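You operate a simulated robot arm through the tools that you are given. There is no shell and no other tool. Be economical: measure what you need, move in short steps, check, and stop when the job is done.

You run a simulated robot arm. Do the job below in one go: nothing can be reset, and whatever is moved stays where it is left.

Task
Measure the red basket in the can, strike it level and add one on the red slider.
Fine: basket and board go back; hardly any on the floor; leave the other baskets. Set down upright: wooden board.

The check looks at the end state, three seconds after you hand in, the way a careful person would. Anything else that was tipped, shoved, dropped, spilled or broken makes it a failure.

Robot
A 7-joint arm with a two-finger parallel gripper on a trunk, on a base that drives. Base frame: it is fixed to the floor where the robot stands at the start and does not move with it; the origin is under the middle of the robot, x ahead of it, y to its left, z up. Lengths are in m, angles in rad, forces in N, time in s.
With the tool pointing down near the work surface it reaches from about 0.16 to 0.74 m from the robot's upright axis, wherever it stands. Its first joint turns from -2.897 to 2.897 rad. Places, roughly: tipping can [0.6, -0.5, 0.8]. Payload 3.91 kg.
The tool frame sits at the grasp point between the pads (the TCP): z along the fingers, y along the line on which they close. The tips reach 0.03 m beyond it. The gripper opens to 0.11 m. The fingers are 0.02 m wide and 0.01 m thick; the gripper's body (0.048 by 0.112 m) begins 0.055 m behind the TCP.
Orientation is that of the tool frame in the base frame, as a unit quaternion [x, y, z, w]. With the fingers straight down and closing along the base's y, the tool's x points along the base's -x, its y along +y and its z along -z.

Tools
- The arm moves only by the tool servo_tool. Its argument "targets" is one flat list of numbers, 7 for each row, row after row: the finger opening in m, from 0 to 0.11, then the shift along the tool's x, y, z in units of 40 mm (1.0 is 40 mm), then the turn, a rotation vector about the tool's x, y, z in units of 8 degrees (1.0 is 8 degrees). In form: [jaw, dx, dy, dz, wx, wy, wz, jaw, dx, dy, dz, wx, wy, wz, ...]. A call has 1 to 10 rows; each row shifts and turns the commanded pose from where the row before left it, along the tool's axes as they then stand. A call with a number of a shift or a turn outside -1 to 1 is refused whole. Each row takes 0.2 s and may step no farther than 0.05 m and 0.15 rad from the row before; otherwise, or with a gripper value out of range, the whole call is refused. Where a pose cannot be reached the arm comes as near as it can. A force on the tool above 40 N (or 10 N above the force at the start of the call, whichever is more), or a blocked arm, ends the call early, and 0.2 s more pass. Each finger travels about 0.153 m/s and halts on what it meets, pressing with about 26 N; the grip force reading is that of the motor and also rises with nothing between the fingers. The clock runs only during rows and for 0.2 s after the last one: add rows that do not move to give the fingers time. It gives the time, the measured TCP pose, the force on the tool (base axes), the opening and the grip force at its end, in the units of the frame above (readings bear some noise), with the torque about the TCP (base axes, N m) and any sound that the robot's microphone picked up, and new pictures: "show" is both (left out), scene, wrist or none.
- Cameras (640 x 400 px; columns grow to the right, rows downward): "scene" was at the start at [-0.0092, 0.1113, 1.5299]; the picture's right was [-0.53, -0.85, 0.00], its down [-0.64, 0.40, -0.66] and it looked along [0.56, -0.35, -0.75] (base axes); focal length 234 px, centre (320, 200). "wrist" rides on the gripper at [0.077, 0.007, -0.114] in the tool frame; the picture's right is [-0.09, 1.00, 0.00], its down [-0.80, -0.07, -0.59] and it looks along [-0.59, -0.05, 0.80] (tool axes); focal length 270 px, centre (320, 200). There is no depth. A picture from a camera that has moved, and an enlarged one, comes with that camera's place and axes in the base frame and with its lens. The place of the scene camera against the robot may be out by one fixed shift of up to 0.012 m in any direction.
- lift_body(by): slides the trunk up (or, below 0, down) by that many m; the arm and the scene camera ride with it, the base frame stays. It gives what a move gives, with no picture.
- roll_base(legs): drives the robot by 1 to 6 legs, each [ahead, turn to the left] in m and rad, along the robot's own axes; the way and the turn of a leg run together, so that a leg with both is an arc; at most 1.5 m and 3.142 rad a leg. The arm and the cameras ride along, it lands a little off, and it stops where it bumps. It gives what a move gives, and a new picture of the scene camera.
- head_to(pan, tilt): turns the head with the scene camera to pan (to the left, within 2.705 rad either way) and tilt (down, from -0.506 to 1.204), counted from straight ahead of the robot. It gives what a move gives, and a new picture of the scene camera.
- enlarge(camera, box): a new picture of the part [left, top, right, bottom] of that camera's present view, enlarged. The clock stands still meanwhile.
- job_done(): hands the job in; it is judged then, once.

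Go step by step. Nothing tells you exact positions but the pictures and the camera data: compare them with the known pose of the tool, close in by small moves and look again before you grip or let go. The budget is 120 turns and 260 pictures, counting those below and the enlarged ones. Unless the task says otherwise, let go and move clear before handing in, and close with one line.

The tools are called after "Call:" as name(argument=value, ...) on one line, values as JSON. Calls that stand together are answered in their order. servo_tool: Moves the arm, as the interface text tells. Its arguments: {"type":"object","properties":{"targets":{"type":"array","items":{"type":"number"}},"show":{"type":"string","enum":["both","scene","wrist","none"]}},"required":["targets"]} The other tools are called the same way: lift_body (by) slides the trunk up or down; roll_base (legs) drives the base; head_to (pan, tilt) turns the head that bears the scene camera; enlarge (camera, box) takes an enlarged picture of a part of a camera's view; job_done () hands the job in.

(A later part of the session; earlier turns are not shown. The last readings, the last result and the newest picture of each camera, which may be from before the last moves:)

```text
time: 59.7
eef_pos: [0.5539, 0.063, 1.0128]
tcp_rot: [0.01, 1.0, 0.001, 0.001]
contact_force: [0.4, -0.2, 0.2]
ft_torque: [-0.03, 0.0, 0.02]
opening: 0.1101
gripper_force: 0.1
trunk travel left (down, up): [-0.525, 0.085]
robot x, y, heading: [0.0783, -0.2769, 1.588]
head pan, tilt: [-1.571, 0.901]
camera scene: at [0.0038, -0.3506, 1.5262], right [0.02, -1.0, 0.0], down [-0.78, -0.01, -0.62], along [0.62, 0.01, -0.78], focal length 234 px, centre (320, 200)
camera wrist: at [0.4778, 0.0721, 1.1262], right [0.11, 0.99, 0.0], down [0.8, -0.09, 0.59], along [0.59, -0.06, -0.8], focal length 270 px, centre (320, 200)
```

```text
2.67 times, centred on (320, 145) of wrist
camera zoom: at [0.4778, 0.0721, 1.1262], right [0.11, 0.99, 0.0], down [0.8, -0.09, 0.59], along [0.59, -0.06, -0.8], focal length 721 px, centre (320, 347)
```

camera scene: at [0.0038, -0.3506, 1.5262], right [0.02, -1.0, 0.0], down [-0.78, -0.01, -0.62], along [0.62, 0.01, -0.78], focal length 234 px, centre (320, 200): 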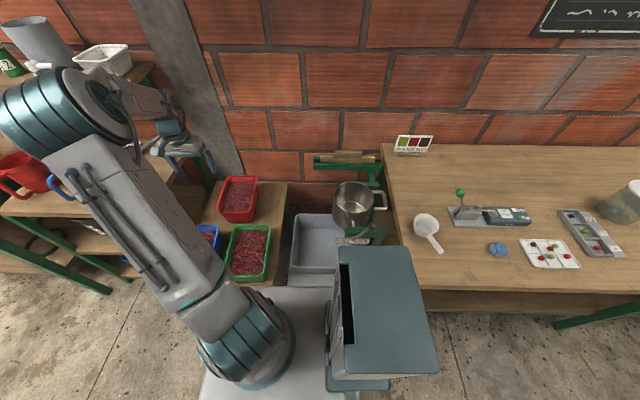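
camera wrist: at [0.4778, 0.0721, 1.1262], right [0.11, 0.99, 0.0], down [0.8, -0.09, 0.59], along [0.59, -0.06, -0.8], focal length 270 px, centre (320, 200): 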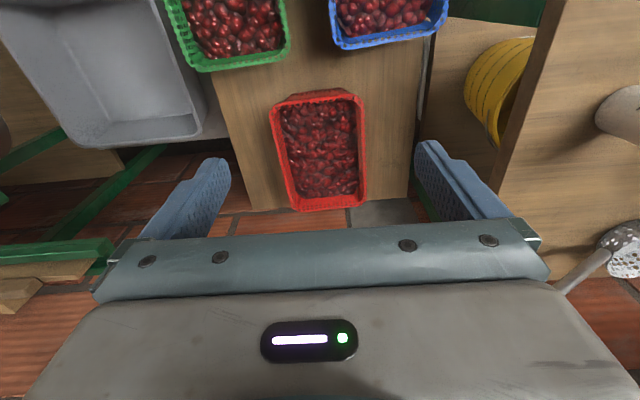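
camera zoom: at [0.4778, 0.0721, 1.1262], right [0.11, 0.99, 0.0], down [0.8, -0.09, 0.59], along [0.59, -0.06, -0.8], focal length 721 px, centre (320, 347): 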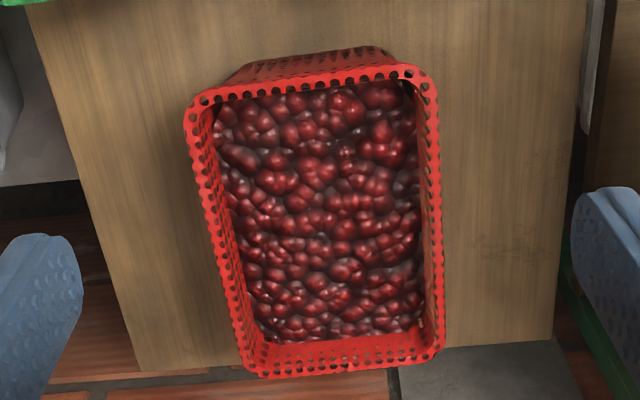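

Call:
servo_tool(targets=[0.06, -0.76, -0.36, 0.2, 0, 0, 0, 0.06, -0.76, -0.36, 0.2, 0, 0, 0, 0.06, -0.76, -0.36, 0.5, 0, 0, 0, 0.06, -0.76, -0.36, 0.5, 0, 0, 0, 0.06, -0.76, -0.36, 0.5, 0, 0, 0, 0.06, -0.73, -0.33, 0.5, 0, 0, 0, 0.06, 0, 0, 0.9, 0, 0, 0, 0.06, 0, 0, 0.9, 0, 0, 0, 0.06, 0, 0, 0.9, 0, 0, 0], show="both")

```text
time: 61.7
eef_pos: [0.7326, -0.0261, 0.8072]
tcp_rot: [0.01, 1.0, 0.001, 0.001]
contact_force: [-0.1, 0.0, -0.8]
ft_torque: [-0.02, 0.02, -0.02]
opening: 0.0598
gripper_force: 0.1
trunk travel left (down, up): [-0.525, 0.085]
robot x, y, heading: [0.076, -0.2795, 1.589]
head pan, tilt: [-1.571, 0.901]
camera scene: at [0.0035, -0.3506, 1.5262], right [0.02, -1.0, 0.0], down [-0.78, -0.01, -0.62], along [0.62, 0.01, -0.78], focal length 234 px, centre (320, 200)
camera wrist: at [0.6574, -0.0168, 0.922], right [0.11, 0.99, 0.0], down [0.8, -0.09, 0.6], along [0.59, -0.06, -0.8], focal length 270 px, centre (320, 200)
```

scene: 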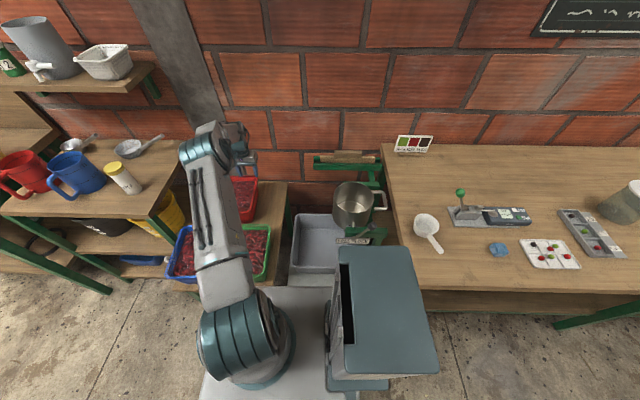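
wrist: 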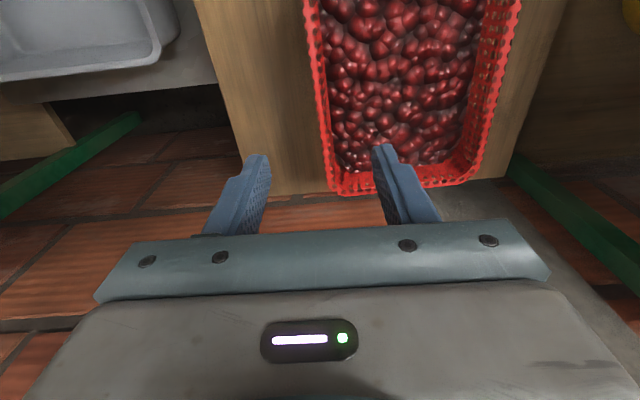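

Call:
servo_tool(targets=[0.06, -0.08, 0.12, 0.9, 0, 0, 0, 0.06, 0, 0, 0.9, 0, 0, 0, 0.06, 0, 0, 0.9, 0, 0, 0, 0.06, 0, 0, 0.5, 0, 0, 0], show="wrist")

```text
time: 62.7
eef_pos: [0.7362, -0.0219, 0.6808]
tcp_rot: [0.009, 1.0, 0.001, 0.002]
contact_force: [-0.2, 0.3, -0.4]
ft_torque: [0.01, -0.04, 0.0]
opening: 0.0598
gripper_force: 0.1
trunk travel left (down, up): [-0.525, 0.085]
robot x, y, heading: [0.0772, -0.2809, 1.588]
head pan, tilt: [-1.571, 0.901]
camera wrist: at [0.6602, -0.0127, 0.7946], right [0.11, 0.99, 0.0], down [0.8, -0.09, 0.6], along [0.59, -0.06, -0.8], focal length 270 px, centre (320, 200)
```

wrist: 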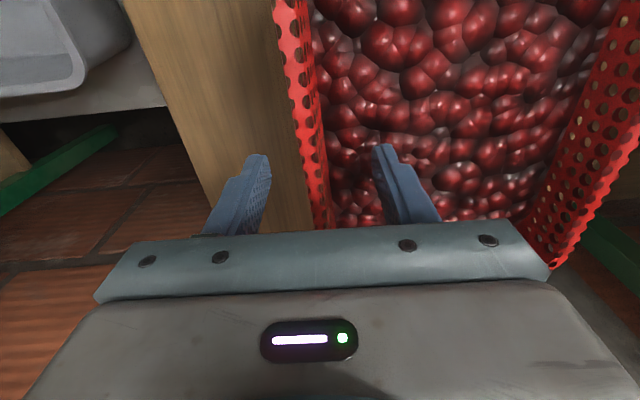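

Call:
servo_tool(targets=[0.06, 0, 0, 0.4, 0, 0, 0, 0.06, 0, 0, 0.4, 0, 0, 0, 0.06, 0, 0, 0.4, 0, 0, 0], show="wrist")

```text
time: 63.5
eef_pos: [0.7362, -0.0201, 0.6335]
tcp_rot: [0.009, 1.0, 0.001, 0.0]
contact_force: [0.0, -0.4, 0.2]
ft_torque: [0.01, 0.03, 0.0]
opening: 0.06
gripper_force: 0.0
trunk travel left (down, up): [-0.525, 0.085]
robot x, y, heading: [0.0783, -0.2815, 1.588]
head pan, tilt: [-1.571, 0.901]
camera wrist: at [0.6596, -0.0119, 0.7478], right [0.11, 0.99, 0.0], down [0.8, -0.09, 0.6], along [0.59, -0.06, -0.8], focal length 270 px, centre (320, 200)
```

wrist: 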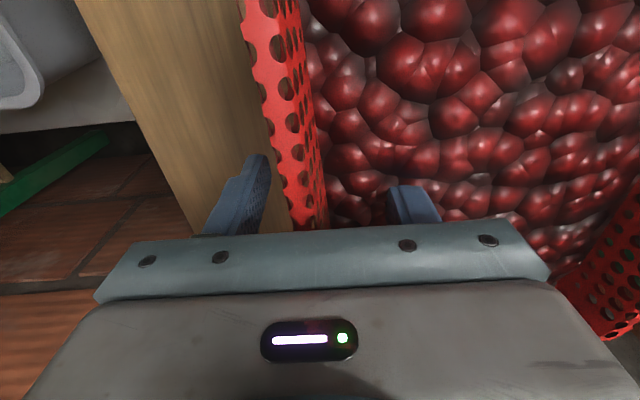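

Call:
servo_tool(targets=[0.06, 0, 0, 0.3, 0, 0, 0, 0.03, 0, 0, 0, 0, 0, 0, 0.0, 0, 0, 0, 0, 0, 0, 0.0, 0, 0, 0, 0, 0, 0, 0.0, 0, 0, 0, 0, 0, 0], show="wrist")

```text
time: 64.7
eef_pos: [0.7323, -0.0198, 0.6234]
tcp_rot: [0.009, 1.0, 0.002, 0.002]
contact_force: [-2.6, 7.7, 3.1]
ft_torque: [2.04, -0.42, 0.52]
opening: 0.0097
gripper_force: 26.0
out of reach, approached as far as the arm can: row 1
trunk travel left (down, up): [-0.525, 0.085]
robot x, y, heading: [0.0712, -0.2756, 1.59]
head pan, tilt: [-1.571, 0.901]
camera wrist: at [0.6559, -0.0116, 0.7379], right [0.11, 0.99, 0.0], down [0.8, -0.09, 0.6], along [0.59, -0.06, -0.8], focal length 270 px, centre (320, 200)
```

wrist: 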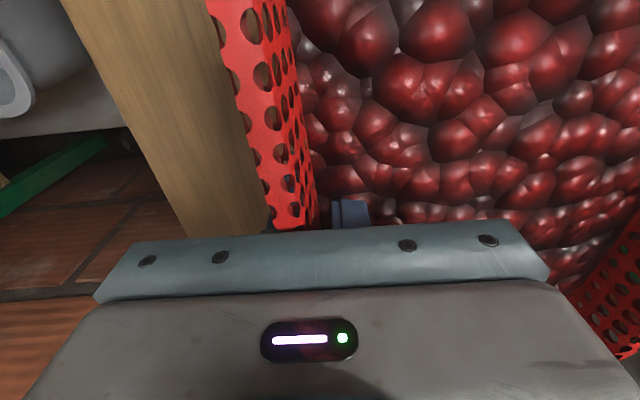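

Gripped on the rim wall (opening 9.7 mm). A small lift to test weight and hold.

Call:
servo_tool(targets=[0.0, 0, 0, -0.25, 0, 0, 0, 0.0, 0, 0, -0.25, 0, 0, 0, 0.0, 0, 0, -0.25, 0, 0, 0, 0.0, 0, 0, -0.25, 0, 0, 0, 0.0, 0, 0, 0, 0, 0, 0], show="both")

```text
time: 65.9
eef_pos: [0.7321, -0.0203, 0.6603]
tcp_rot: [0.01, 1.0, 0.001, 0.0]
contact_force: [-0.1, 0.4, -15.5]
ft_torque: [-1.04, -0.18, 0.0]
opening: 0.0029
gripper_force: 25.9
trunk travel left (down, up): [-0.525, 0.085]
robot x, y, heading: [0.0785, -0.278, 1.592]
head pan, tilt: [-1.571, 0.901]
camera scene: at [0.0049, -0.3498, 1.5262], right [0.02, -1.0, 0.0], down [-0.78, -0.01, -0.62], along [0.62, 0.01, -0.78], focal length 234 px, centre (320, 200)
camera wrist: at [0.6572, -0.0129, 0.7752], right [0.11, 0.99, 0.0], down [0.8, -0.09, 0.59], along [0.59, -0.06, -0.8], focal length 270 px, centre (320, 200)
```

scene: 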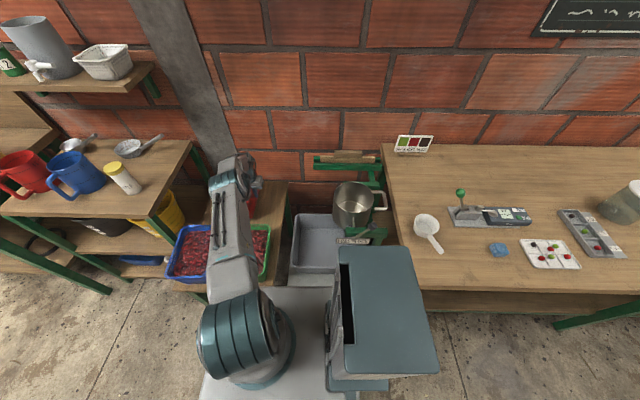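
wrist: 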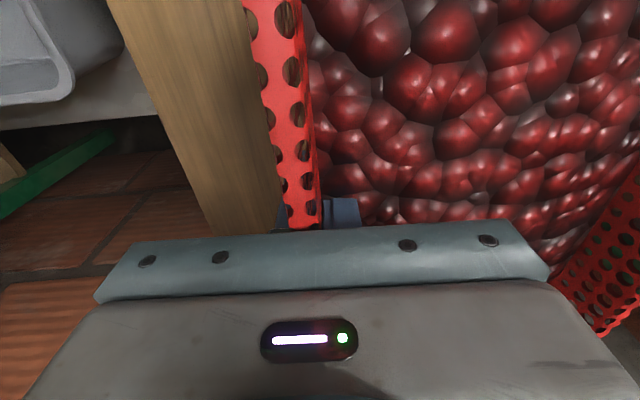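

The basket weighs about 1.6 kg in all and holds level. I'll raise it straight up.

Call:
servo_tool(targets=[0.0, 0, 0, -0.4, 0, 0, 0, 0.0, 0, 0, -0.7, 0, 0, 0, 0.0, 0, 0, -0.8, 0, 0, 0, 0.0, 0, 0, -0.8, 0, 0, 0, 0.0, 0, 0, -0.8, 0, 0, 0, 0.0, 0, 0, -0.8, 0, 0, 0, 0.0, 0, 0, -0.8, 0, 0, 0, 0.0, 0, 0, -0.8, 0, 0, 0, 0.0, 0, 0, -0.8, 0, 0, 0, 0.0, 0, 0, -0.5, 0, 0, 0], show="both")

```text
time: 68.1
eef_pos: [0.731, -0.0226, 0.9481]
tcp_rot: [0.01, 1.0, 0.001, 0.0]
contact_force: [0.3, 0.1, -16.5]
ft_torque: [-1.04, -0.15, 0.02]
opening: 0.0031
gripper_force: 26.2
trunk travel left (down, up): [-0.525, 0.085]
robot x, y, heading: [0.076, -0.2782, 1.585]
head pan, tilt: [-1.571, 0.901]
camera scene: at [0.0045, -0.3499, 1.5262], right [0.02, -1.0, 0.0], down [-0.78, -0.01, -0.62], along [0.62, 0.01, -0.78], focal length 234 px, centre (320, 200)
camera wrist: at [0.6554, -0.0137, 1.0627], right [0.11, 0.99, 0.0], down [0.8, -0.09, 0.59], along [0.59, -0.06, -0.8], focal length 270 px, centre (320, 200)
```

scene: 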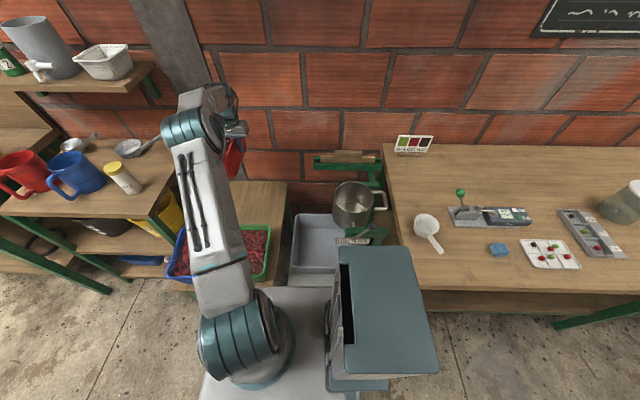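
wrist: 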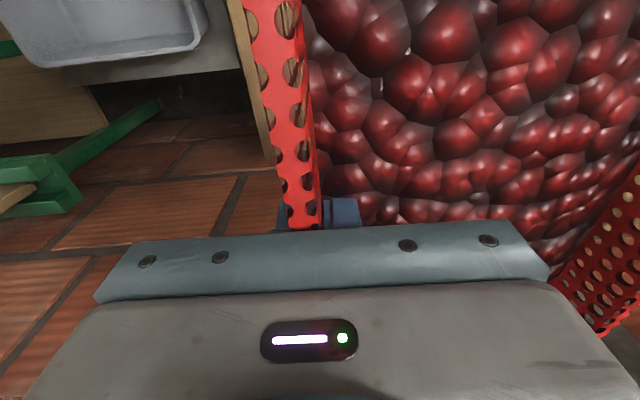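

Call:
servo_tool(targets=[0.0, 0, -0.3, -0.5, 0, 0, 0, 0.0, 0.05, -0.6, -0.5, 0, 0, 0, 0.0, 0.1, -0.8, -0.5, 0, 0, 0, 0.0, 0.1, -0.9, -0.3, 0, 0, 0, 0.0, 0.1, -0.9, 0, 0, 0, 0, 0.0, 0.1, -0.9, 0, 0, 0, 0, 0.0, 0.1, -0.9, 0, 0, 0, 0, 0.0, 0.1, -0.9, 0, 0, 0, 0, 0.0, 0.1, -0.7, 0, 0, 0, 0, 0.0, 0.1, -0.4, 0, 0, 0, 0], show="both")

```text
time: 70.3
eef_pos: [0.6941, -0.3137, 1.0202]
tcp_rot: [0.009, 1.0, 0.002, 0.001]
contact_force: [-0.7, -0.7, -14.9]
ft_torque: [-1.05, -0.19, 0.0]
opening: 0.0028
gripper_force: 26.2
trunk travel left (down, up): [-0.525, 0.085]
robot x, y, heading: [0.073, -0.2792, 1.587]
head pan, tilt: [-1.571, 0.901]
camera scene: at [0.0045, -0.3509, 1.5262], right [0.02, -1.0, 0.0], down [-0.78, -0.01, -0.62], along [0.62, 0.01, -0.78], focal length 234 px, centre (320, 200)
camera wrist: at [0.6173, -0.3061, 1.1352], right [0.11, 0.99, 0.0], down [0.8, -0.09, 0.59], along [0.59, -0.06, -0.8], focal length 270 px, centre (320, 200)
```

scene: 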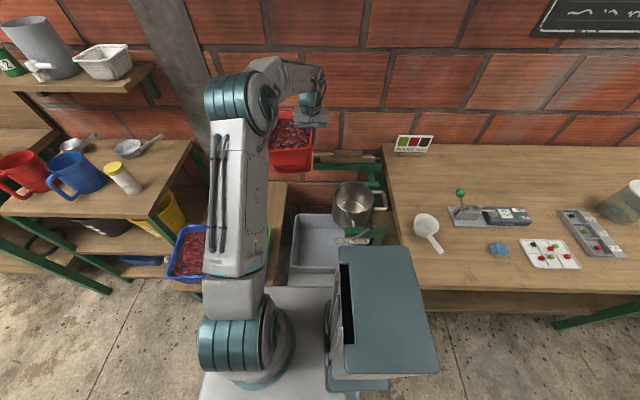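
wrist: 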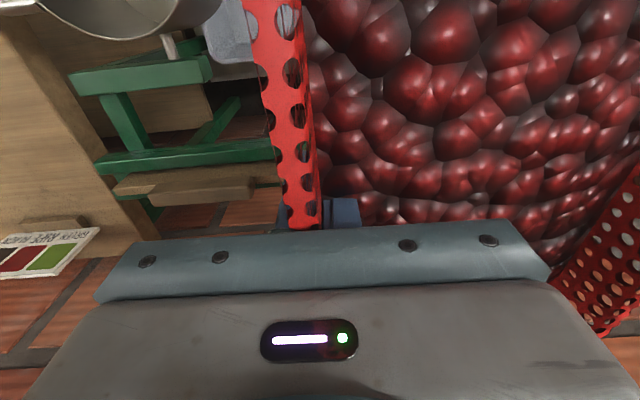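

Call:
servo_tool(targets=[0.0, 0.05, -0.4, 0, 0, 0, 0, 0.0, 0.1, -0.8, 0, 0, 0, 0, 0.0, 0.1, -0.9, 0, 0, 0, 0, 0.0, 0.1, -0.9, 0, 0, 0, 0, 0.0, 0.1, -0.9, 0, 0, 0, 0, 0.0, 0.1, -0.9, 0, 0, 0, 0, 0.0, 0.1, -0.9, 0, 0, 0, 0, 0.0, 0.1, -0.9, 0, 0, 0, 0, 0.0, 0.1, -0.7, 0, 0, 0, 0, 0.0, 0.1, -0.4, 0, 0, 0, 0], show="both")

```text
time: 72.5
eef_pos: [0.6478, -0.6235, 1.0184]
tcp_rot: [0.01, 1.0, 0.002, -0.001]
contact_force: [0.6, 0.0, -16.1]
ft_torque: [-1.05, -0.15, -0.04]
opening: 0.003
gripper_force: 25.7
trunk travel left (down, up): [-0.525, 0.085]
robot x, y, heading: [0.0768, -0.2753, 1.584]
head pan, tilt: [-1.571, 0.901]
camera scene: at [0.0043, -0.352, 1.5261], right [0.02, -1.0, 0.0], down [-0.78, -0.01, -0.62], along [0.62, 0.01, -0.78], focal length 234 px, centre (320, 200)
camera wrist: at [0.5726, -0.6149, 1.1333], right [0.11, 0.99, 0.0], down [0.8, -0.09, 0.59], along [0.59, -0.06, -0.8], focal length 270 px, centre (320, 200)
```

scene: 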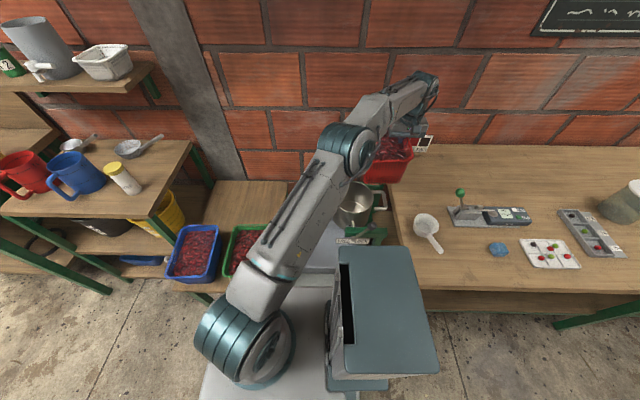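
wrist: 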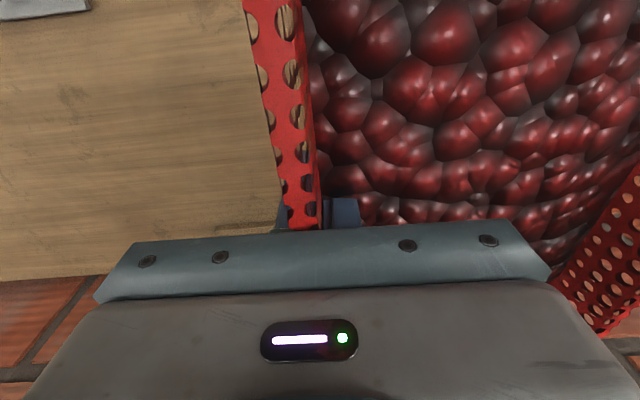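

Call:
enlarge(camera="scene", box=[310, 120, 460, 240])

```text
3.33 times, centred on (385, 180) of scene
camera zoom: at [0.0043, -0.352, 1.5261], right [0.02, -1.0, 0.0], down [-0.78, -0.01, -0.62], along [0.62, 0.01, -0.78], focal length 780 px, centre (103, 267)
```

zoom: 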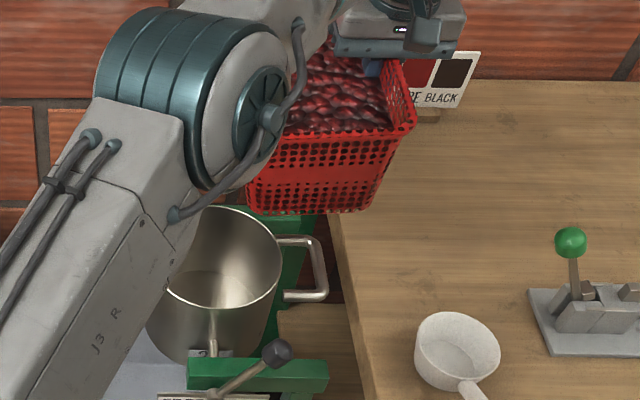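

The basket is level beside the can with its near left corner over the mouth. I'll tip it corner-first in steps, checking along the way.

Call:
servo_tool(targets=[0, -0.13, 0.11, -0.4, 0.578, -0.816, 0, 0, -0.13, 0.11, -0.4, 0.578, -0.816, 0, 0, 0.092, 0.065, -0.167, 0.578, -0.816, 0, 0, 0, 0, 0, 0, 0, 0], show="both")

```text
time: 73.5
eef_pos: [0.6535, -0.6077, 1.055]
tcp_rot: [0.009, 0.978, -0.121, 0.169]
contact_force: [-0.9, 0.6, -15.1]
ft_torque: [-0.89, 0.09, 0.01]
opening: 0.0029
gripper_force: 25.7
trunk travel left (down, up): [-0.525, 0.085]
robot x, y, heading: [0.0746, -0.2777, 1.584]
head pan, tilt: [-1.571, 0.901]
camera scene: at [0.0047, -0.3515, 1.5261], right [0.02, -1.0, 0.0], down [-0.78, -0.01, -0.62], along [0.62, 0.01, -0.78], focal length 234 px, centre (320, 200)
camera wrist: at [0.5446, -0.5754, 1.1332], right [0.14, 0.97, -0.2], down [0.56, 0.09, 0.83], along [0.82, -0.23, -0.53], focal length 270 px, centre (320, 200)
```

scene: 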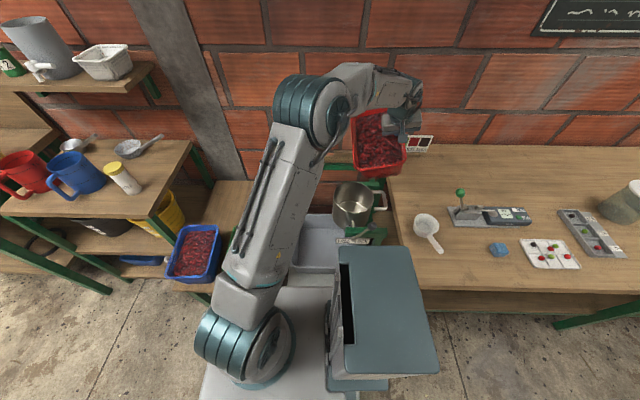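
wrist: 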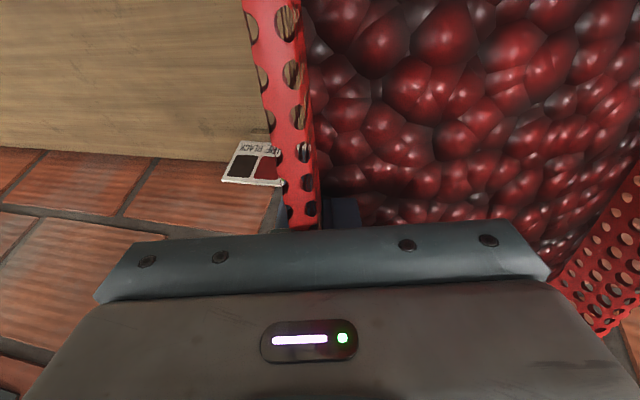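

Still holding at 24° with no spill. I'll zoom on the corner over the can.

Call:
enlarge(camera="scene", box=[310, 90, 460, 250])

```text
2.50 times, centred on (385, 170) of scene
camera zoom: at [0.0047, -0.3515, 1.5261], right [0.02, -1.0, 0.0], down [-0.78, -0.01, -0.62], along [0.62, 0.01, -0.78], focal length 585 px, centre (158, 275)
```

zoom: 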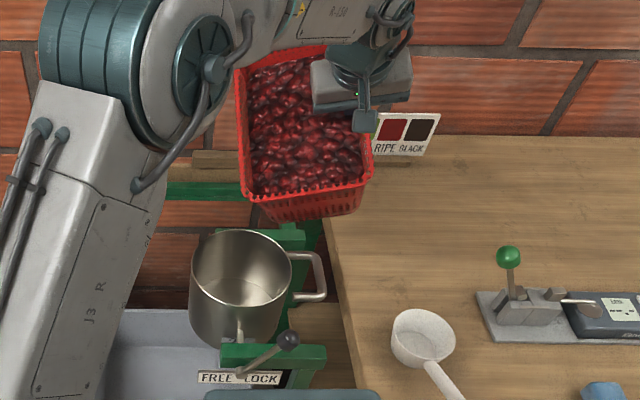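

The corner is right over the mouth as computed. Continuing.

Call:
servo_tool(targets=[0, 0.092, 0.065, -0.167, 0.578, -0.816, 0, 0, 0.19, 0.134, -0.24, 0.578, -0.816, 0, 0, 0, 0, 0, 0, 0, 0, 0, 0, 0, 0, 0, 0, 0], show="scene")

Call:
enlarge(camera="scene", box=[310, 90, 460, 250])

```text
time: 74.5
eef_pos: [0.6355, -0.5954, 1.0634]
tcp_rot: [0.009, 0.94, -0.198, 0.278]
contact_force: [0.4, -0.4, -15.6]
ft_torque: [-0.78, 0.25, -0.01]
opening: 0.0029
gripper_force: 25.6
trunk travel left (down, up): [-0.525, 0.085]
robot x, y, heading: [0.0765, -0.2839, 1.592]
head pan, tilt: [-1.571, 0.901]
camera scene: at [0.0044, -0.3515, 1.5261], right [0.02, -1.0, 0.0], down [-0.78, -0.01, -0.62], along [0.62, 0.01, -0.78], focal length 234 px, centre (320, 200)
```

scene: 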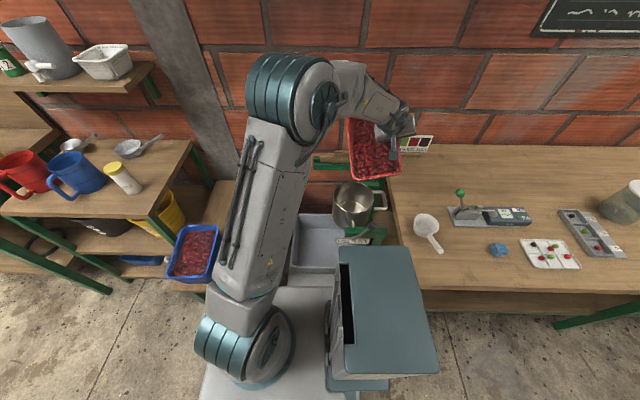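

```text
2.50 times, centred on (385, 170) of scene
camera zoom: at [0.0044, -0.3515, 1.5261], right [0.02, -1.0, 0.0], down [-0.78, -0.01, -0.62], along [0.62, 0.01, -0.78], focal length 585 px, centre (158, 275)
```

zoom: 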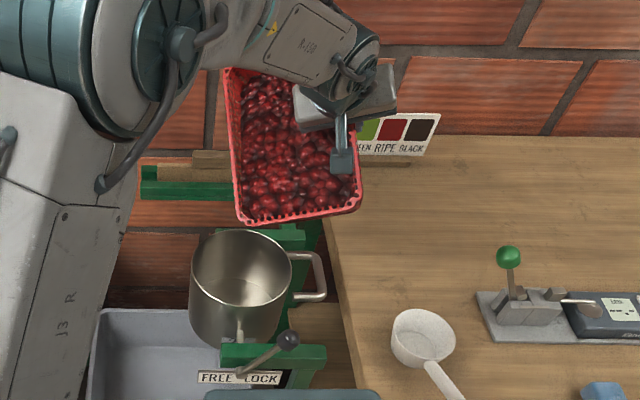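

Call:
servo_tool(targets=[0, 0.19, 0.134, -0.24, 0.578, -0.816, 0, 0, 0, 0, 0, 0, 0, 0, 0, 0, 0, 0, 0, 0, 0], show="none")

Call:
enlarge(camera="scene", box=[310, 90, 460, 250])

Call:
servo_tool(targets=[0, 0.058, 0.041, -0.243, 0.289, -0.408, 0, 0, 0.058, 0.041, -0.243, 0.289, -0.408, 0, 0, 0, 0, 0, 0, 0, 0, 0, 0, 0, 0, 0, 0, 0], show="none")

Call:
enlarge(camera="scene", box=[310, 90, 460, 250])

```text
time: 75.3
eef_pos: [0.6257, -0.588, 1.0648]
tcp_rot: [0.01, 0.914, -0.237, 0.33]
contact_force: [0.3, -0.4, -14.0]
ft_torque: [-0.59, 0.33, -0.02]
opening: 0.0027
gripper_force: 26.1
trunk travel left (down, up): [-0.525, 0.085]
robot x, y, heading: [0.075, -0.2788, 1.588]
head pan, tilt: [-1.571, 0.901]
```

```text
2.50 times, centred on (385, 170) of scene
camera zoom: at [0.0043, -0.3515, 1.5262], right [0.02, -1.0, 0.0], down [-0.78, -0.01, -0.62], along [0.62, 0.01, -0.78], focal length 585 px, centre (158, 275)
```

zoom: 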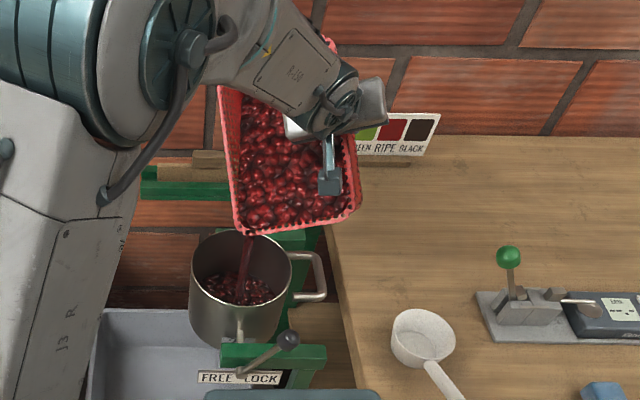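

```text
time: 76.3
eef_pos: [0.6115, -0.5765, 1.0745]
tcp_rot: [0.009, 0.883, -0.273, 0.381]
contact_force: [-0.1, -0.6, -11.9]
ft_torque: [-0.42, 0.3, 0.02]
opening: 0.0029
gripper_force: 26.2
trunk travel left (down, up): [-0.525, 0.085]
robot x, y, heading: [0.0721, -0.2766, 1.593]
head pan, tilt: [-1.571, 0.901]
```

```text
2.50 times, centred on (385, 170) of scene
camera zoom: at [0.0038, -0.3512, 1.5262], right [0.02, -1.0, 0.0], down [-0.78, -0.01, -0.62], along [0.62, 0.01, -0.78], focal length 585 px, centre (158, 275)
```

zoom: 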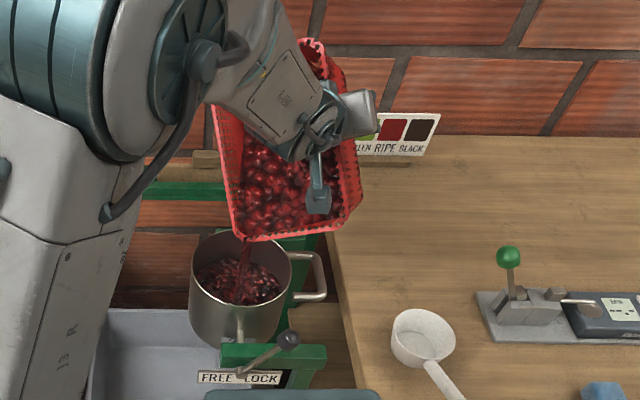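

Pouring cleanly into the can. Continuing in half steps with pauses.

Call:
servo_tool(targets=[0, 0.058, 0.041, -0.243, 0.289, -0.408, 0, 0, 0.058, 0.041, -0.243, 0.289, -0.408, 0, 0, 0, 0, 0, 0, 0, 0, 0, 0, 0, 0, 0, 0, 0, 0, 0, 0, -0.31, 0.289, -0.408, 0, 0, 0, 0, -0.31, 0.289, -0.408, 0, 0, 0, 0, 0, 0, 0, 0, 0, 0, 0, 0, 0, 0, 0], show="none")

Call:
enlarge(camera="scene", box=[310, 90, 460, 250])

```text
time: 78.1
eef_pos: [0.577, -0.5512, 1.0881]
tcp_rot: [0.008, 0.809, -0.342, 0.477]
contact_force: [-0.3, -0.8, -6.1]
ft_torque: [-0.15, 0.25, 0.03]
opening: 0.0029
gripper_force: 25.5
trunk travel left (down, up): [-0.525, 0.085]
robot x, y, heading: [0.0744, -0.2781, 1.589]
head pan, tilt: [-1.571, 0.901]
```

```text
2.50 times, centred on (385, 170) of scene
camera zoom: at [0.0033, -0.351, 1.5262], right [0.02, -1.0, 0.0], down [-0.78, -0.01, -0.62], along [0.62, 0.01, -0.78], focal length 585 px, centre (158, 275)
```

zoom: 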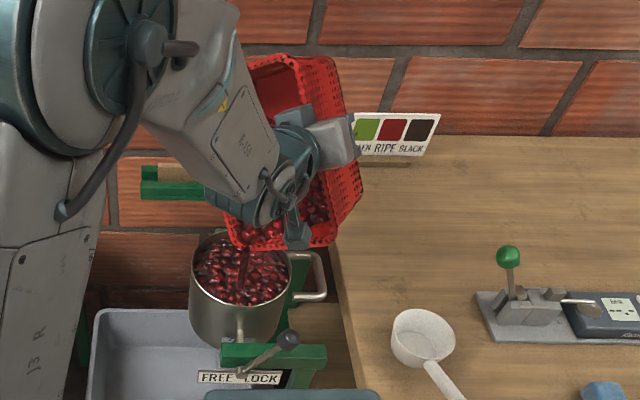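

Call:
servo_tool(targets=[0, 0, 0, -0.31, 0.289, -0.408, 0, 0, 0, 0, 0, 0, 0, 0, 0, 0, 0, -0.31, 0.289, -0.408, 0, 0, 0, 0, 0, 0, 0, 0, 0, 0, 0, 0, 0, 0, 0], show="none")

Call:
enlarge(camera="scene", box=[310, 90, 460, 250])

Call:
servo_tool(targets=[0, -0.025, -0.018, -0.32, 0.289, -0.408, 0, 0, 0, 0, 0, 0, 0, 0, 0, -0.025, -0.018, -0.32, 0.289, -0.408, 0, 0, 0, 0, 0, 0, 0, 0, 0, 0, 0, 0, 0, 0, 0], show="none")

Call:
enlarge(camera="scene", box=[310, 90, 460, 250])

```text
time: 79.3
eef_pos: [0.5591, -0.5382, 1.0968]
tcp_rot: [0.009, 0.766, -0.375, 0.522]
contact_force: [0.6, 0.1, -4.5]
ft_torque: [-0.08, 0.2, 0.03]
opening: 0.0032
gripper_force: 26.2
trunk travel left (down, up): [-0.525, 0.085]
robot x, y, heading: [0.0763, -0.2792, 1.589]
head pan, tilt: [-1.571, 0.901]
```

```text
2.50 times, centred on (385, 170) of scene
camera zoom: at [0.0032, -0.351, 1.5261], right [0.02, -1.0, 0.0], down [-0.78, -0.01, -0.62], along [0.62, 0.01, -0.78], focal length 585 px, centre (158, 275)
```

zoom: 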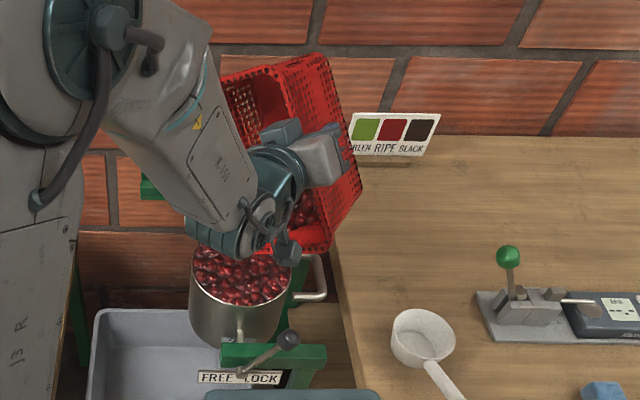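

```text
time: 80.5
eef_pos: [0.5375, -0.5239, 1.1022]
tcp_rot: [0.007, 0.72, -0.405, 0.563]
contact_force: [0.5, 0.2, -2.8]
ft_torque: [-0.09, 0.15, 0.0]
opening: 0.0027
gripper_force: 26.2
trunk travel left (down, up): [-0.525, 0.085]
robot x, y, heading: [0.0754, -0.28, 1.585]
head pan, tilt: [-1.571, 0.901]
```

```text
2.50 times, centred on (385, 170) of scene
camera zoom: at [0.003, -0.351, 1.5261], right [0.02, -1.0, 0.0], down [-0.78, -0.01, -0.62], along [0.62, 0.01, -0.78], focal length 585 px, centre (158, 275)
```

zoom: 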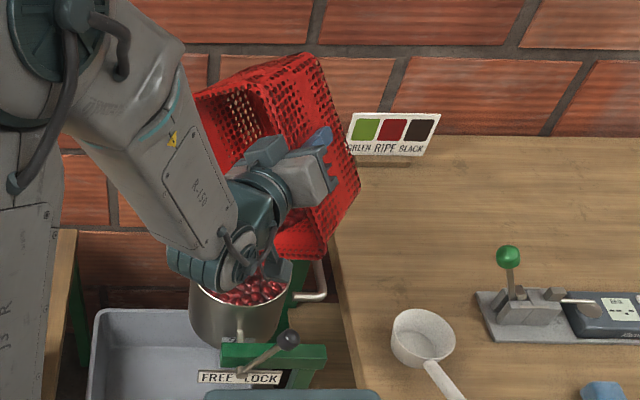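

Call:
servo_tool(targets=[0, -0.025, -0.018, -0.32, 0.289, -0.408, 0, 0, 0, 0, 0, 0, 0, 0, 0, -0.025, -0.018, -0.32, 0.289, -0.408, 0, 0, 0, 0, 0, 0, 0, 0, 0, 0, 0, 0, 0, 0, 0], show="wrist")

Call:
enlarge(camera="scene", box=[310, 90, 460, 250])

```text
time: 81.7
eef_pos: [0.5155, -0.5086, 1.1033]
tcp_rot: [0.007, 0.669, -0.434, 0.603]
contact_force: [-0.1, 0.0, -1.4]
ft_torque: [-0.05, 0.15, 0.01]
opening: 0.003
gripper_force: 26.4
trunk travel left (down, up): [-0.525, 0.085]
robot x, y, heading: [0.0752, -0.2783, 1.586]
head pan, tilt: [-1.571, 0.901]
camera wrist: at [0.408, -0.4766, 1.0264], right [0.56, 0.67, -0.5], down [-0.29, 0.72, 0.63], along [0.78, -0.2, 0.59], focal length 270 px, centre (320, 200)
```

wrist: 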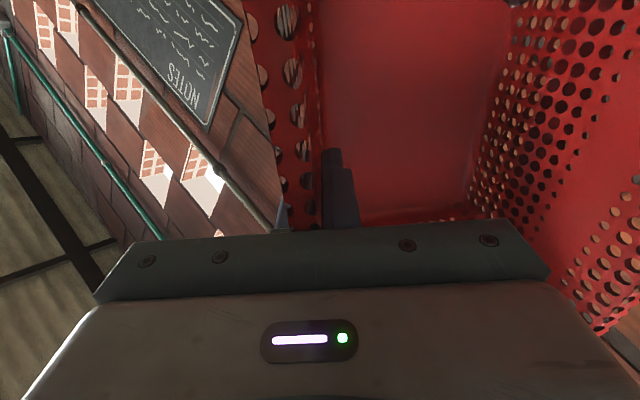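

```text
2.50 times, centred on (385, 170) of scene
camera zoom: at [0.0029, -0.3509, 1.5261], right [0.02, -1.0, 0.0], down [-0.78, -0.01, -0.62], along [0.62, 0.01, -0.78], focal length 585 px, centre (158, 275)
```

zoom: 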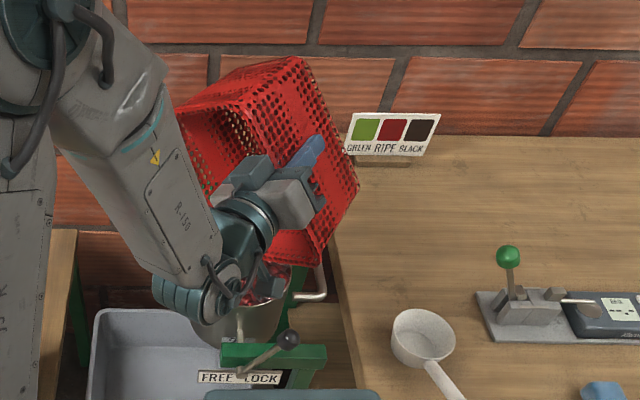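

Call:
servo_tool(targets=[0, -0.025, -0.018, -0.32, 0.289, -0.408, 0, 0, -0.025, -0.018, -0.32, 0.289, -0.408, 0, 0, 0, 0, 0, 0, 0, 0, 0, 0, 0, 0, 0, 0, 0], show="wrist")

Call:
enlarge(camera="scene", box=[310, 90, 460, 250])

```text
time: 82.7
eef_pos: [0.4955, -0.4931, 1.1034]
tcp_rot: [0.008, 0.616, -0.461, 0.639]
contact_force: [-0.2, 0.7, -1.7]
ft_torque: [-0.02, 0.09, 0.0]
opening: 0.0028
gripper_force: 26.1
trunk travel left (down, up): [-0.525, 0.085]
robot x, y, heading: [0.072, -0.2785, 1.585]
head pan, tilt: [-1.571, 0.901]
camera wrist: at [0.3979, -0.4675, 1.0115], right [0.61, 0.62, -0.49], down [-0.36, 0.77, 0.53], along [0.7, -0.15, 0.69], focal length 270 px, centre (320, 200)
```

wrist: 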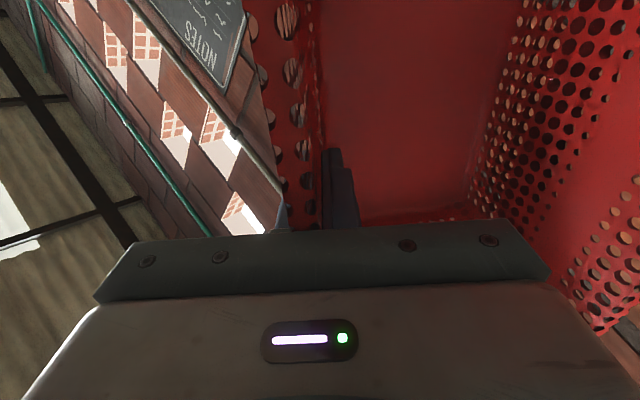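

```text
2.50 times, centred on (385, 170) of scene
camera zoom: at [0.0029, -0.3508, 1.5261], right [0.02, -1.0, 0.0], down [-0.78, -0.01, -0.62], along [0.62, 0.01, -0.78], focal length 585 px, centre (158, 275)
```

zoom: 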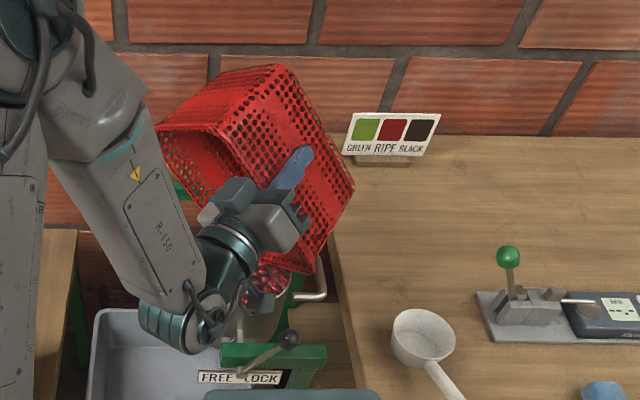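

The basket is empty (about 0.15 kg) and everything went in the can. I'll lift slightly and reverse the tilt.

Call:
servo_tool(targets=[0, -0.756, -0.536, 0.375, 0, 0, 0, 0, 0.05, 0.036, 0.64, -0.578, 0.816, 0, 0, 0.05, 0.036, 0.64, -0.578, 0.816, 0, 0, 0.049, 0.035, 0.64, -0.578, 0.816, 0, 0, 0.049, 0.035, 0.64, -0.578, 0.816, 0, 0, 0, 0, 0.62, -0.578, 0.816, 0, 0, 0, 0, 0.62, -0.578, 0.816, 0], show="none")

Call:
servo_tool(targets=[0, -0.116, -0.082, 0.487, -0.578, 0.816, 0, 0, -0.116, -0.082, 0.487, -0.578, 0.816, 0, 0, -0.19, -0.134, 0.24, -0.578, 0.816, 0, 0, -0.19, -0.134, 0.24, -0.578, 0.816, 0, 0, -0.092, -0.065, 0.1, -0.578, 0.816, 0, 0, -0.092, -0.065, 0, -0.578, 0.816, 0, 0, 0, 0, 0, -0.578, 0.816, 0, 0, 0, 0, 0, -0.578, 0.816, 0], show="both")

Call:
enlarge(camera="scene", box=[260, 120, 460, 270])

```text
time: 84.3
eef_pos: [0.6182, -0.5866, 1.118]
tcp_rot: [0.011, 0.883, -0.273, 0.381]
contact_force: [0.4, 0.4, -2.5]
ft_torque: [-0.1, 0.08, -0.03]
opening: 0.003
gripper_force: 26.4
trunk travel left (down, up): [-0.525, 0.085]
robot x, y, heading: [0.0738, -0.2788, 1.59]
head pan, tilt: [-1.571, 0.901]
```

```text
time: 86.1
eef_pos: [0.6311, -0.5972, 1.0865]
tcp_rot: [0.01, 0.997, 0.042, -0.058]
contact_force: [0.4, -0.7, -1.1]
ft_torque: [-0.16, 0.01, -0.01]
opening: 0.0029
gripper_force: 25.8
out of reach, approached as far as the arm can: row 7, 8
trunk travel left (down, up): [-0.525, 0.085]
robot x, y, heading: [0.0746, -0.2783, 1.587]
head pan, tilt: [-1.571, 0.901]
camera scene: at [0.0056, -0.3514, 1.5262], right [0.02, -1.0, 0.0], down [-0.78, -0.01, -0.62], along [0.62, 0.01, -0.78], focal length 234 px, centre (320, 200)
camera wrist: at [0.5684, -0.5987, 1.2094], right [0.11, 0.99, 0.07], down [0.86, -0.13, 0.49], along [0.49, 0.01, -0.87], focal length 270 px, centre (320, 200)
```

scene: 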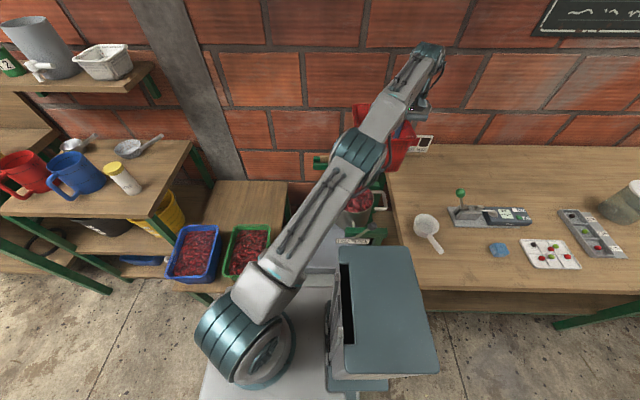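
wrist: 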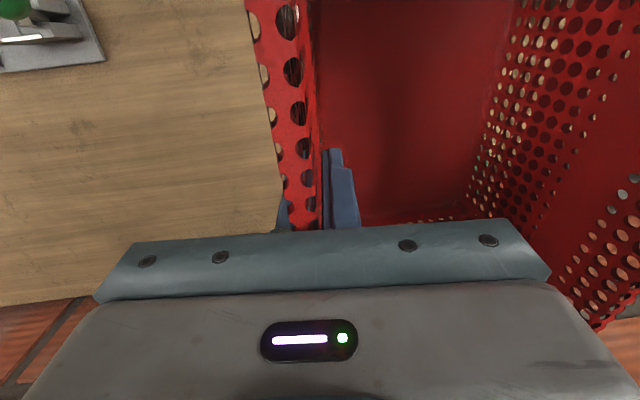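

```text
2.67 times, centred on (360, 195) of scene
camera zoom: at [0.0056, -0.3514, 1.5262], right [0.02, -1.0, 0.0], down [-0.78, -0.01, -0.62], along [0.62, 0.01, -0.78], focal length 624 px, centre (213, 213)
```

zoom: 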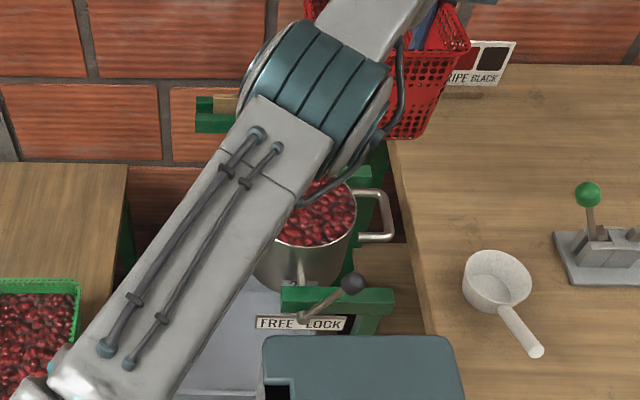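

I over-rotated by 8°; I'll correct that and carry the basket back.

Call:
servo_tool(targets=[0, 0, 0.3, 0.3, 0.578, -0.816, 0, 0, 0, 0.8, 0.3, 0, 0, 0, 0, -0.1, 1, 0.1, 0, 0, 0, 0, -0.1, 1, 0, 0, 0, 0, 0, -0.1, 1, 0, 0, 0, 0, 0, -0.1, 1, 0, 0, 0, 0, 0, -0.1, 1, 0, 0, 0, 0, 0, -0.1, 1, 0, 0, 0, 0, 0, -0.1, 1, 0, 0, 0, 0, 0, -0.1, 1, 0, 0, 0, 0], show="none")

Call:
enlarge(camera="scene", box=[290, 140, 410, 240])

```text
time: 88.3
eef_pos: [0.6674, -0.2289, 1.0608]
tcp_rot: [0.009, 1.0, 0.001, 0.0]
contact_force: [-0.3, -0.3, -1.3]
ft_torque: [-0.14, 0.02, 0.0]
opening: 0.0031
gripper_force: 26.2
trunk travel left (down, up): [-0.525, 0.085]
robot x, y, heading: [0.0729, -0.279, 1.587]
head pan, tilt: [-1.571, 0.901]
```

```text
4.00 times, centred on (350, 190) of scene
camera zoom: at [0.0032, -0.3499, 1.5262], right [0.02, -1.0, 0.0], down [-0.78, -0.01, -0.62], along [0.62, 0.01, -0.78], focal length 936 px, centre (200, 240)
```

zoom: 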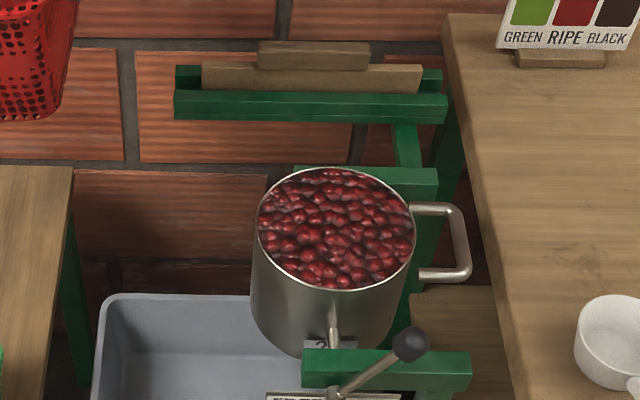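

No spill; the can is slightly heaped. Now I'll set the basket back at its old place.

Call:
servo_tool(targets=[0, -0.27, 0.87, 0, 0, 0, 0, 0, -0.27, 0.87, 0.1, 0, 0, 0, 0, -0.27, 0.87, 0.3, 0, 0, 0, 0, -0.27, 0.87, 0.3, 0, 0, 0, 0, -0.27, 0.87, 0.3, 0, 0, 0, 0, -0.27, 0.87, 0.3, 0, 0, 0, 0, 0, 0, 0.9, 0, 0, 0, 0, 0, 0, 0.9, 0, 0, 0, 0, 0, 0, 0.9, 0, 0, 0, 0, 0, 0, 0.9, 0, 0, 0], show="none")

```text
time: 90.5
eef_pos: [0.7365, -0.0227, 0.8644]
tcp_rot: [0.009, 1.0, 0.001, 0.0]
contact_force: [0.4, 0.2, -2.6]
ft_torque: [-0.12, -0.01, 0.04]
opening: 0.0024
gripper_force: 26.4
trunk travel left (down, up): [-0.525, 0.085]
robot x, y, heading: [0.0776, -0.2832, 1.589]
head pan, tilt: [-1.571, 0.901]
```

Call:
servo_tool(targets=[0, 0.1, 0.06, 0.9, 0, 0, 0, 0, 0, 0, 0.9, 0, 0, 0, 0, 0, 0, 0.9, 0, 0, 0, 0, 0, 0, 0.9, 0, 0, 0, 0, 0, 0, 0.9, 0, 0, 0, 0, 0, 0, 0.8, 0, 0, 0, 0, 0, 0, 0, 0, 0, 0], show="both")

```text
time: 92.1
eef_pos: [0.7312, -0.0221, 0.6541]
tcp_rot: [0.01, 1.0, 0.0, -0.001]
contact_force: [-0.8, 0.5, -1.5]
ft_torque: [-0.11, 0.05, 0.0]
opening: 0.0029
gripper_force: 25.9
trunk travel left (down, up): [-0.525, 0.085]
robot x, y, heading: [0.0771, -0.2753, 1.596]
head pan, tilt: [-1.571, 0.901]
camera scene: at [0.0033, -0.3505, 1.5262], right [0.02, -1.0, 0.0], down [-0.78, -0.01, -0.62], along [0.62, 0.01, -0.78], focal length 234 px, centre (320, 200)
camera wrist: at [0.6554, -0.0137, 0.769], right [0.11, 0.99, 0.0], down [0.8, -0.09, 0.59], along [0.59, -0.06, -0.8], focal length 270 px, centre (320, 200)
```

scene: 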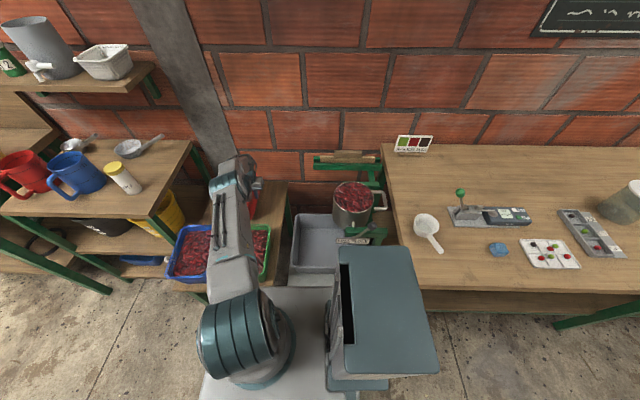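
wrist: 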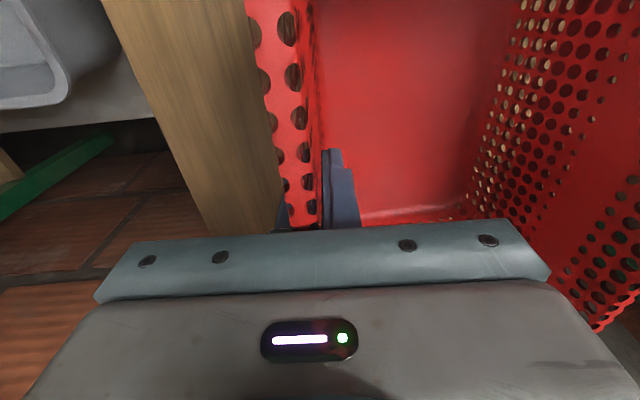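

Call:
servo_tool(targets=[0, 0, 0.03, 0.25, 0, 0, 0, 0, 0, 0.03, 0.25, 0, 0, 0, 0, 0, 0, 0.12, 0, 0, 0], show="none")

```text
time: 92.9
eef_pos: [0.7322, -0.0198, 0.6332]
tcp_rot: [0.01, 1.0, 0.003, 0.004]
contact_force: [-1.1, -5.6, 18.2]
ft_torque: [1.99, 0.05, 0.17]
opening: 0.0039
gripper_force: 26.4
trunk travel left (down, up): [-0.525, 0.085]
robot x, y, heading: [0.0763, -0.278, 1.583]
head pan, tilt: [-1.571, 0.901]
```

Call:
servo_tool(targets=[0.0, 0, 0, -0.08, 0, 0, 0, 0.01, 0, 0, 0, 0, 0, 0, 0.03, 0, 0, 0, 0, 0, 0, 0.05, 0, 0, 0, 0, 0, 0], show="both")

```text
time: 93.9
eef_pos: [0.7305, -0.0182, 0.6315]
tcp_rot: [0.01, 1.0, 0.001, 0.0]
contact_force: [-0.9, 0.2, -0.9]
ft_torque: [0.0, 0.0, 0.0]
opening: 0.05
gripper_force: 0.1
trunk travel left (down, up): [-0.525, 0.085]
robot x, y, heading: [0.0754, -0.2848, 1.589]
head pan, tilt: [-1.571, 0.901]
camera scene: at [0.003, -0.3505, 1.5261], right [0.02, -1.0, 0.0], down [-0.78, -0.01, -0.62], along [0.62, 0.01, -0.78], focal length 234 px, centre (320, 200)
camera wrist: at [0.6556, -0.0109, 0.7467], right [0.11, 0.99, 0.0], down [0.8, -0.09, 0.59], along [0.59, -0.06, -0.8], focal length 270 px, centre (320, 200)
```

scene: 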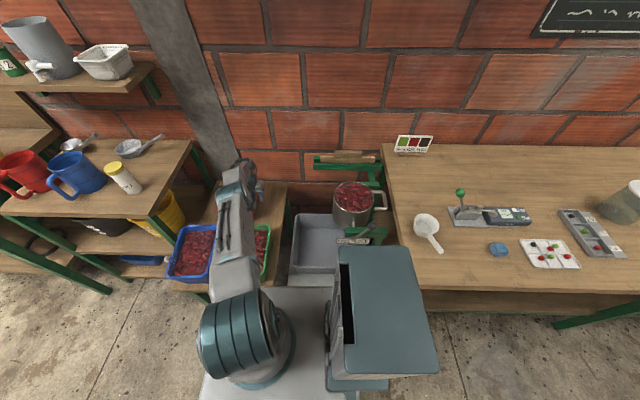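
wrist: 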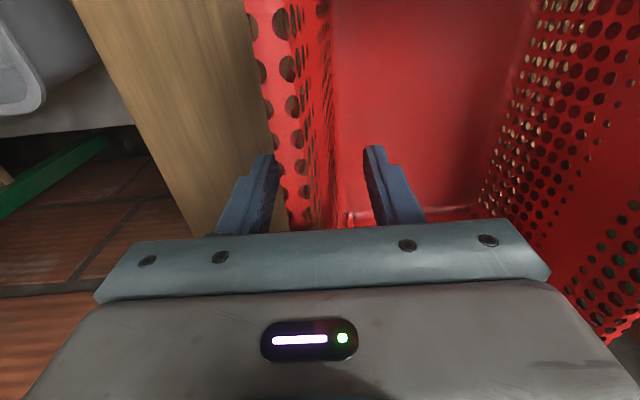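

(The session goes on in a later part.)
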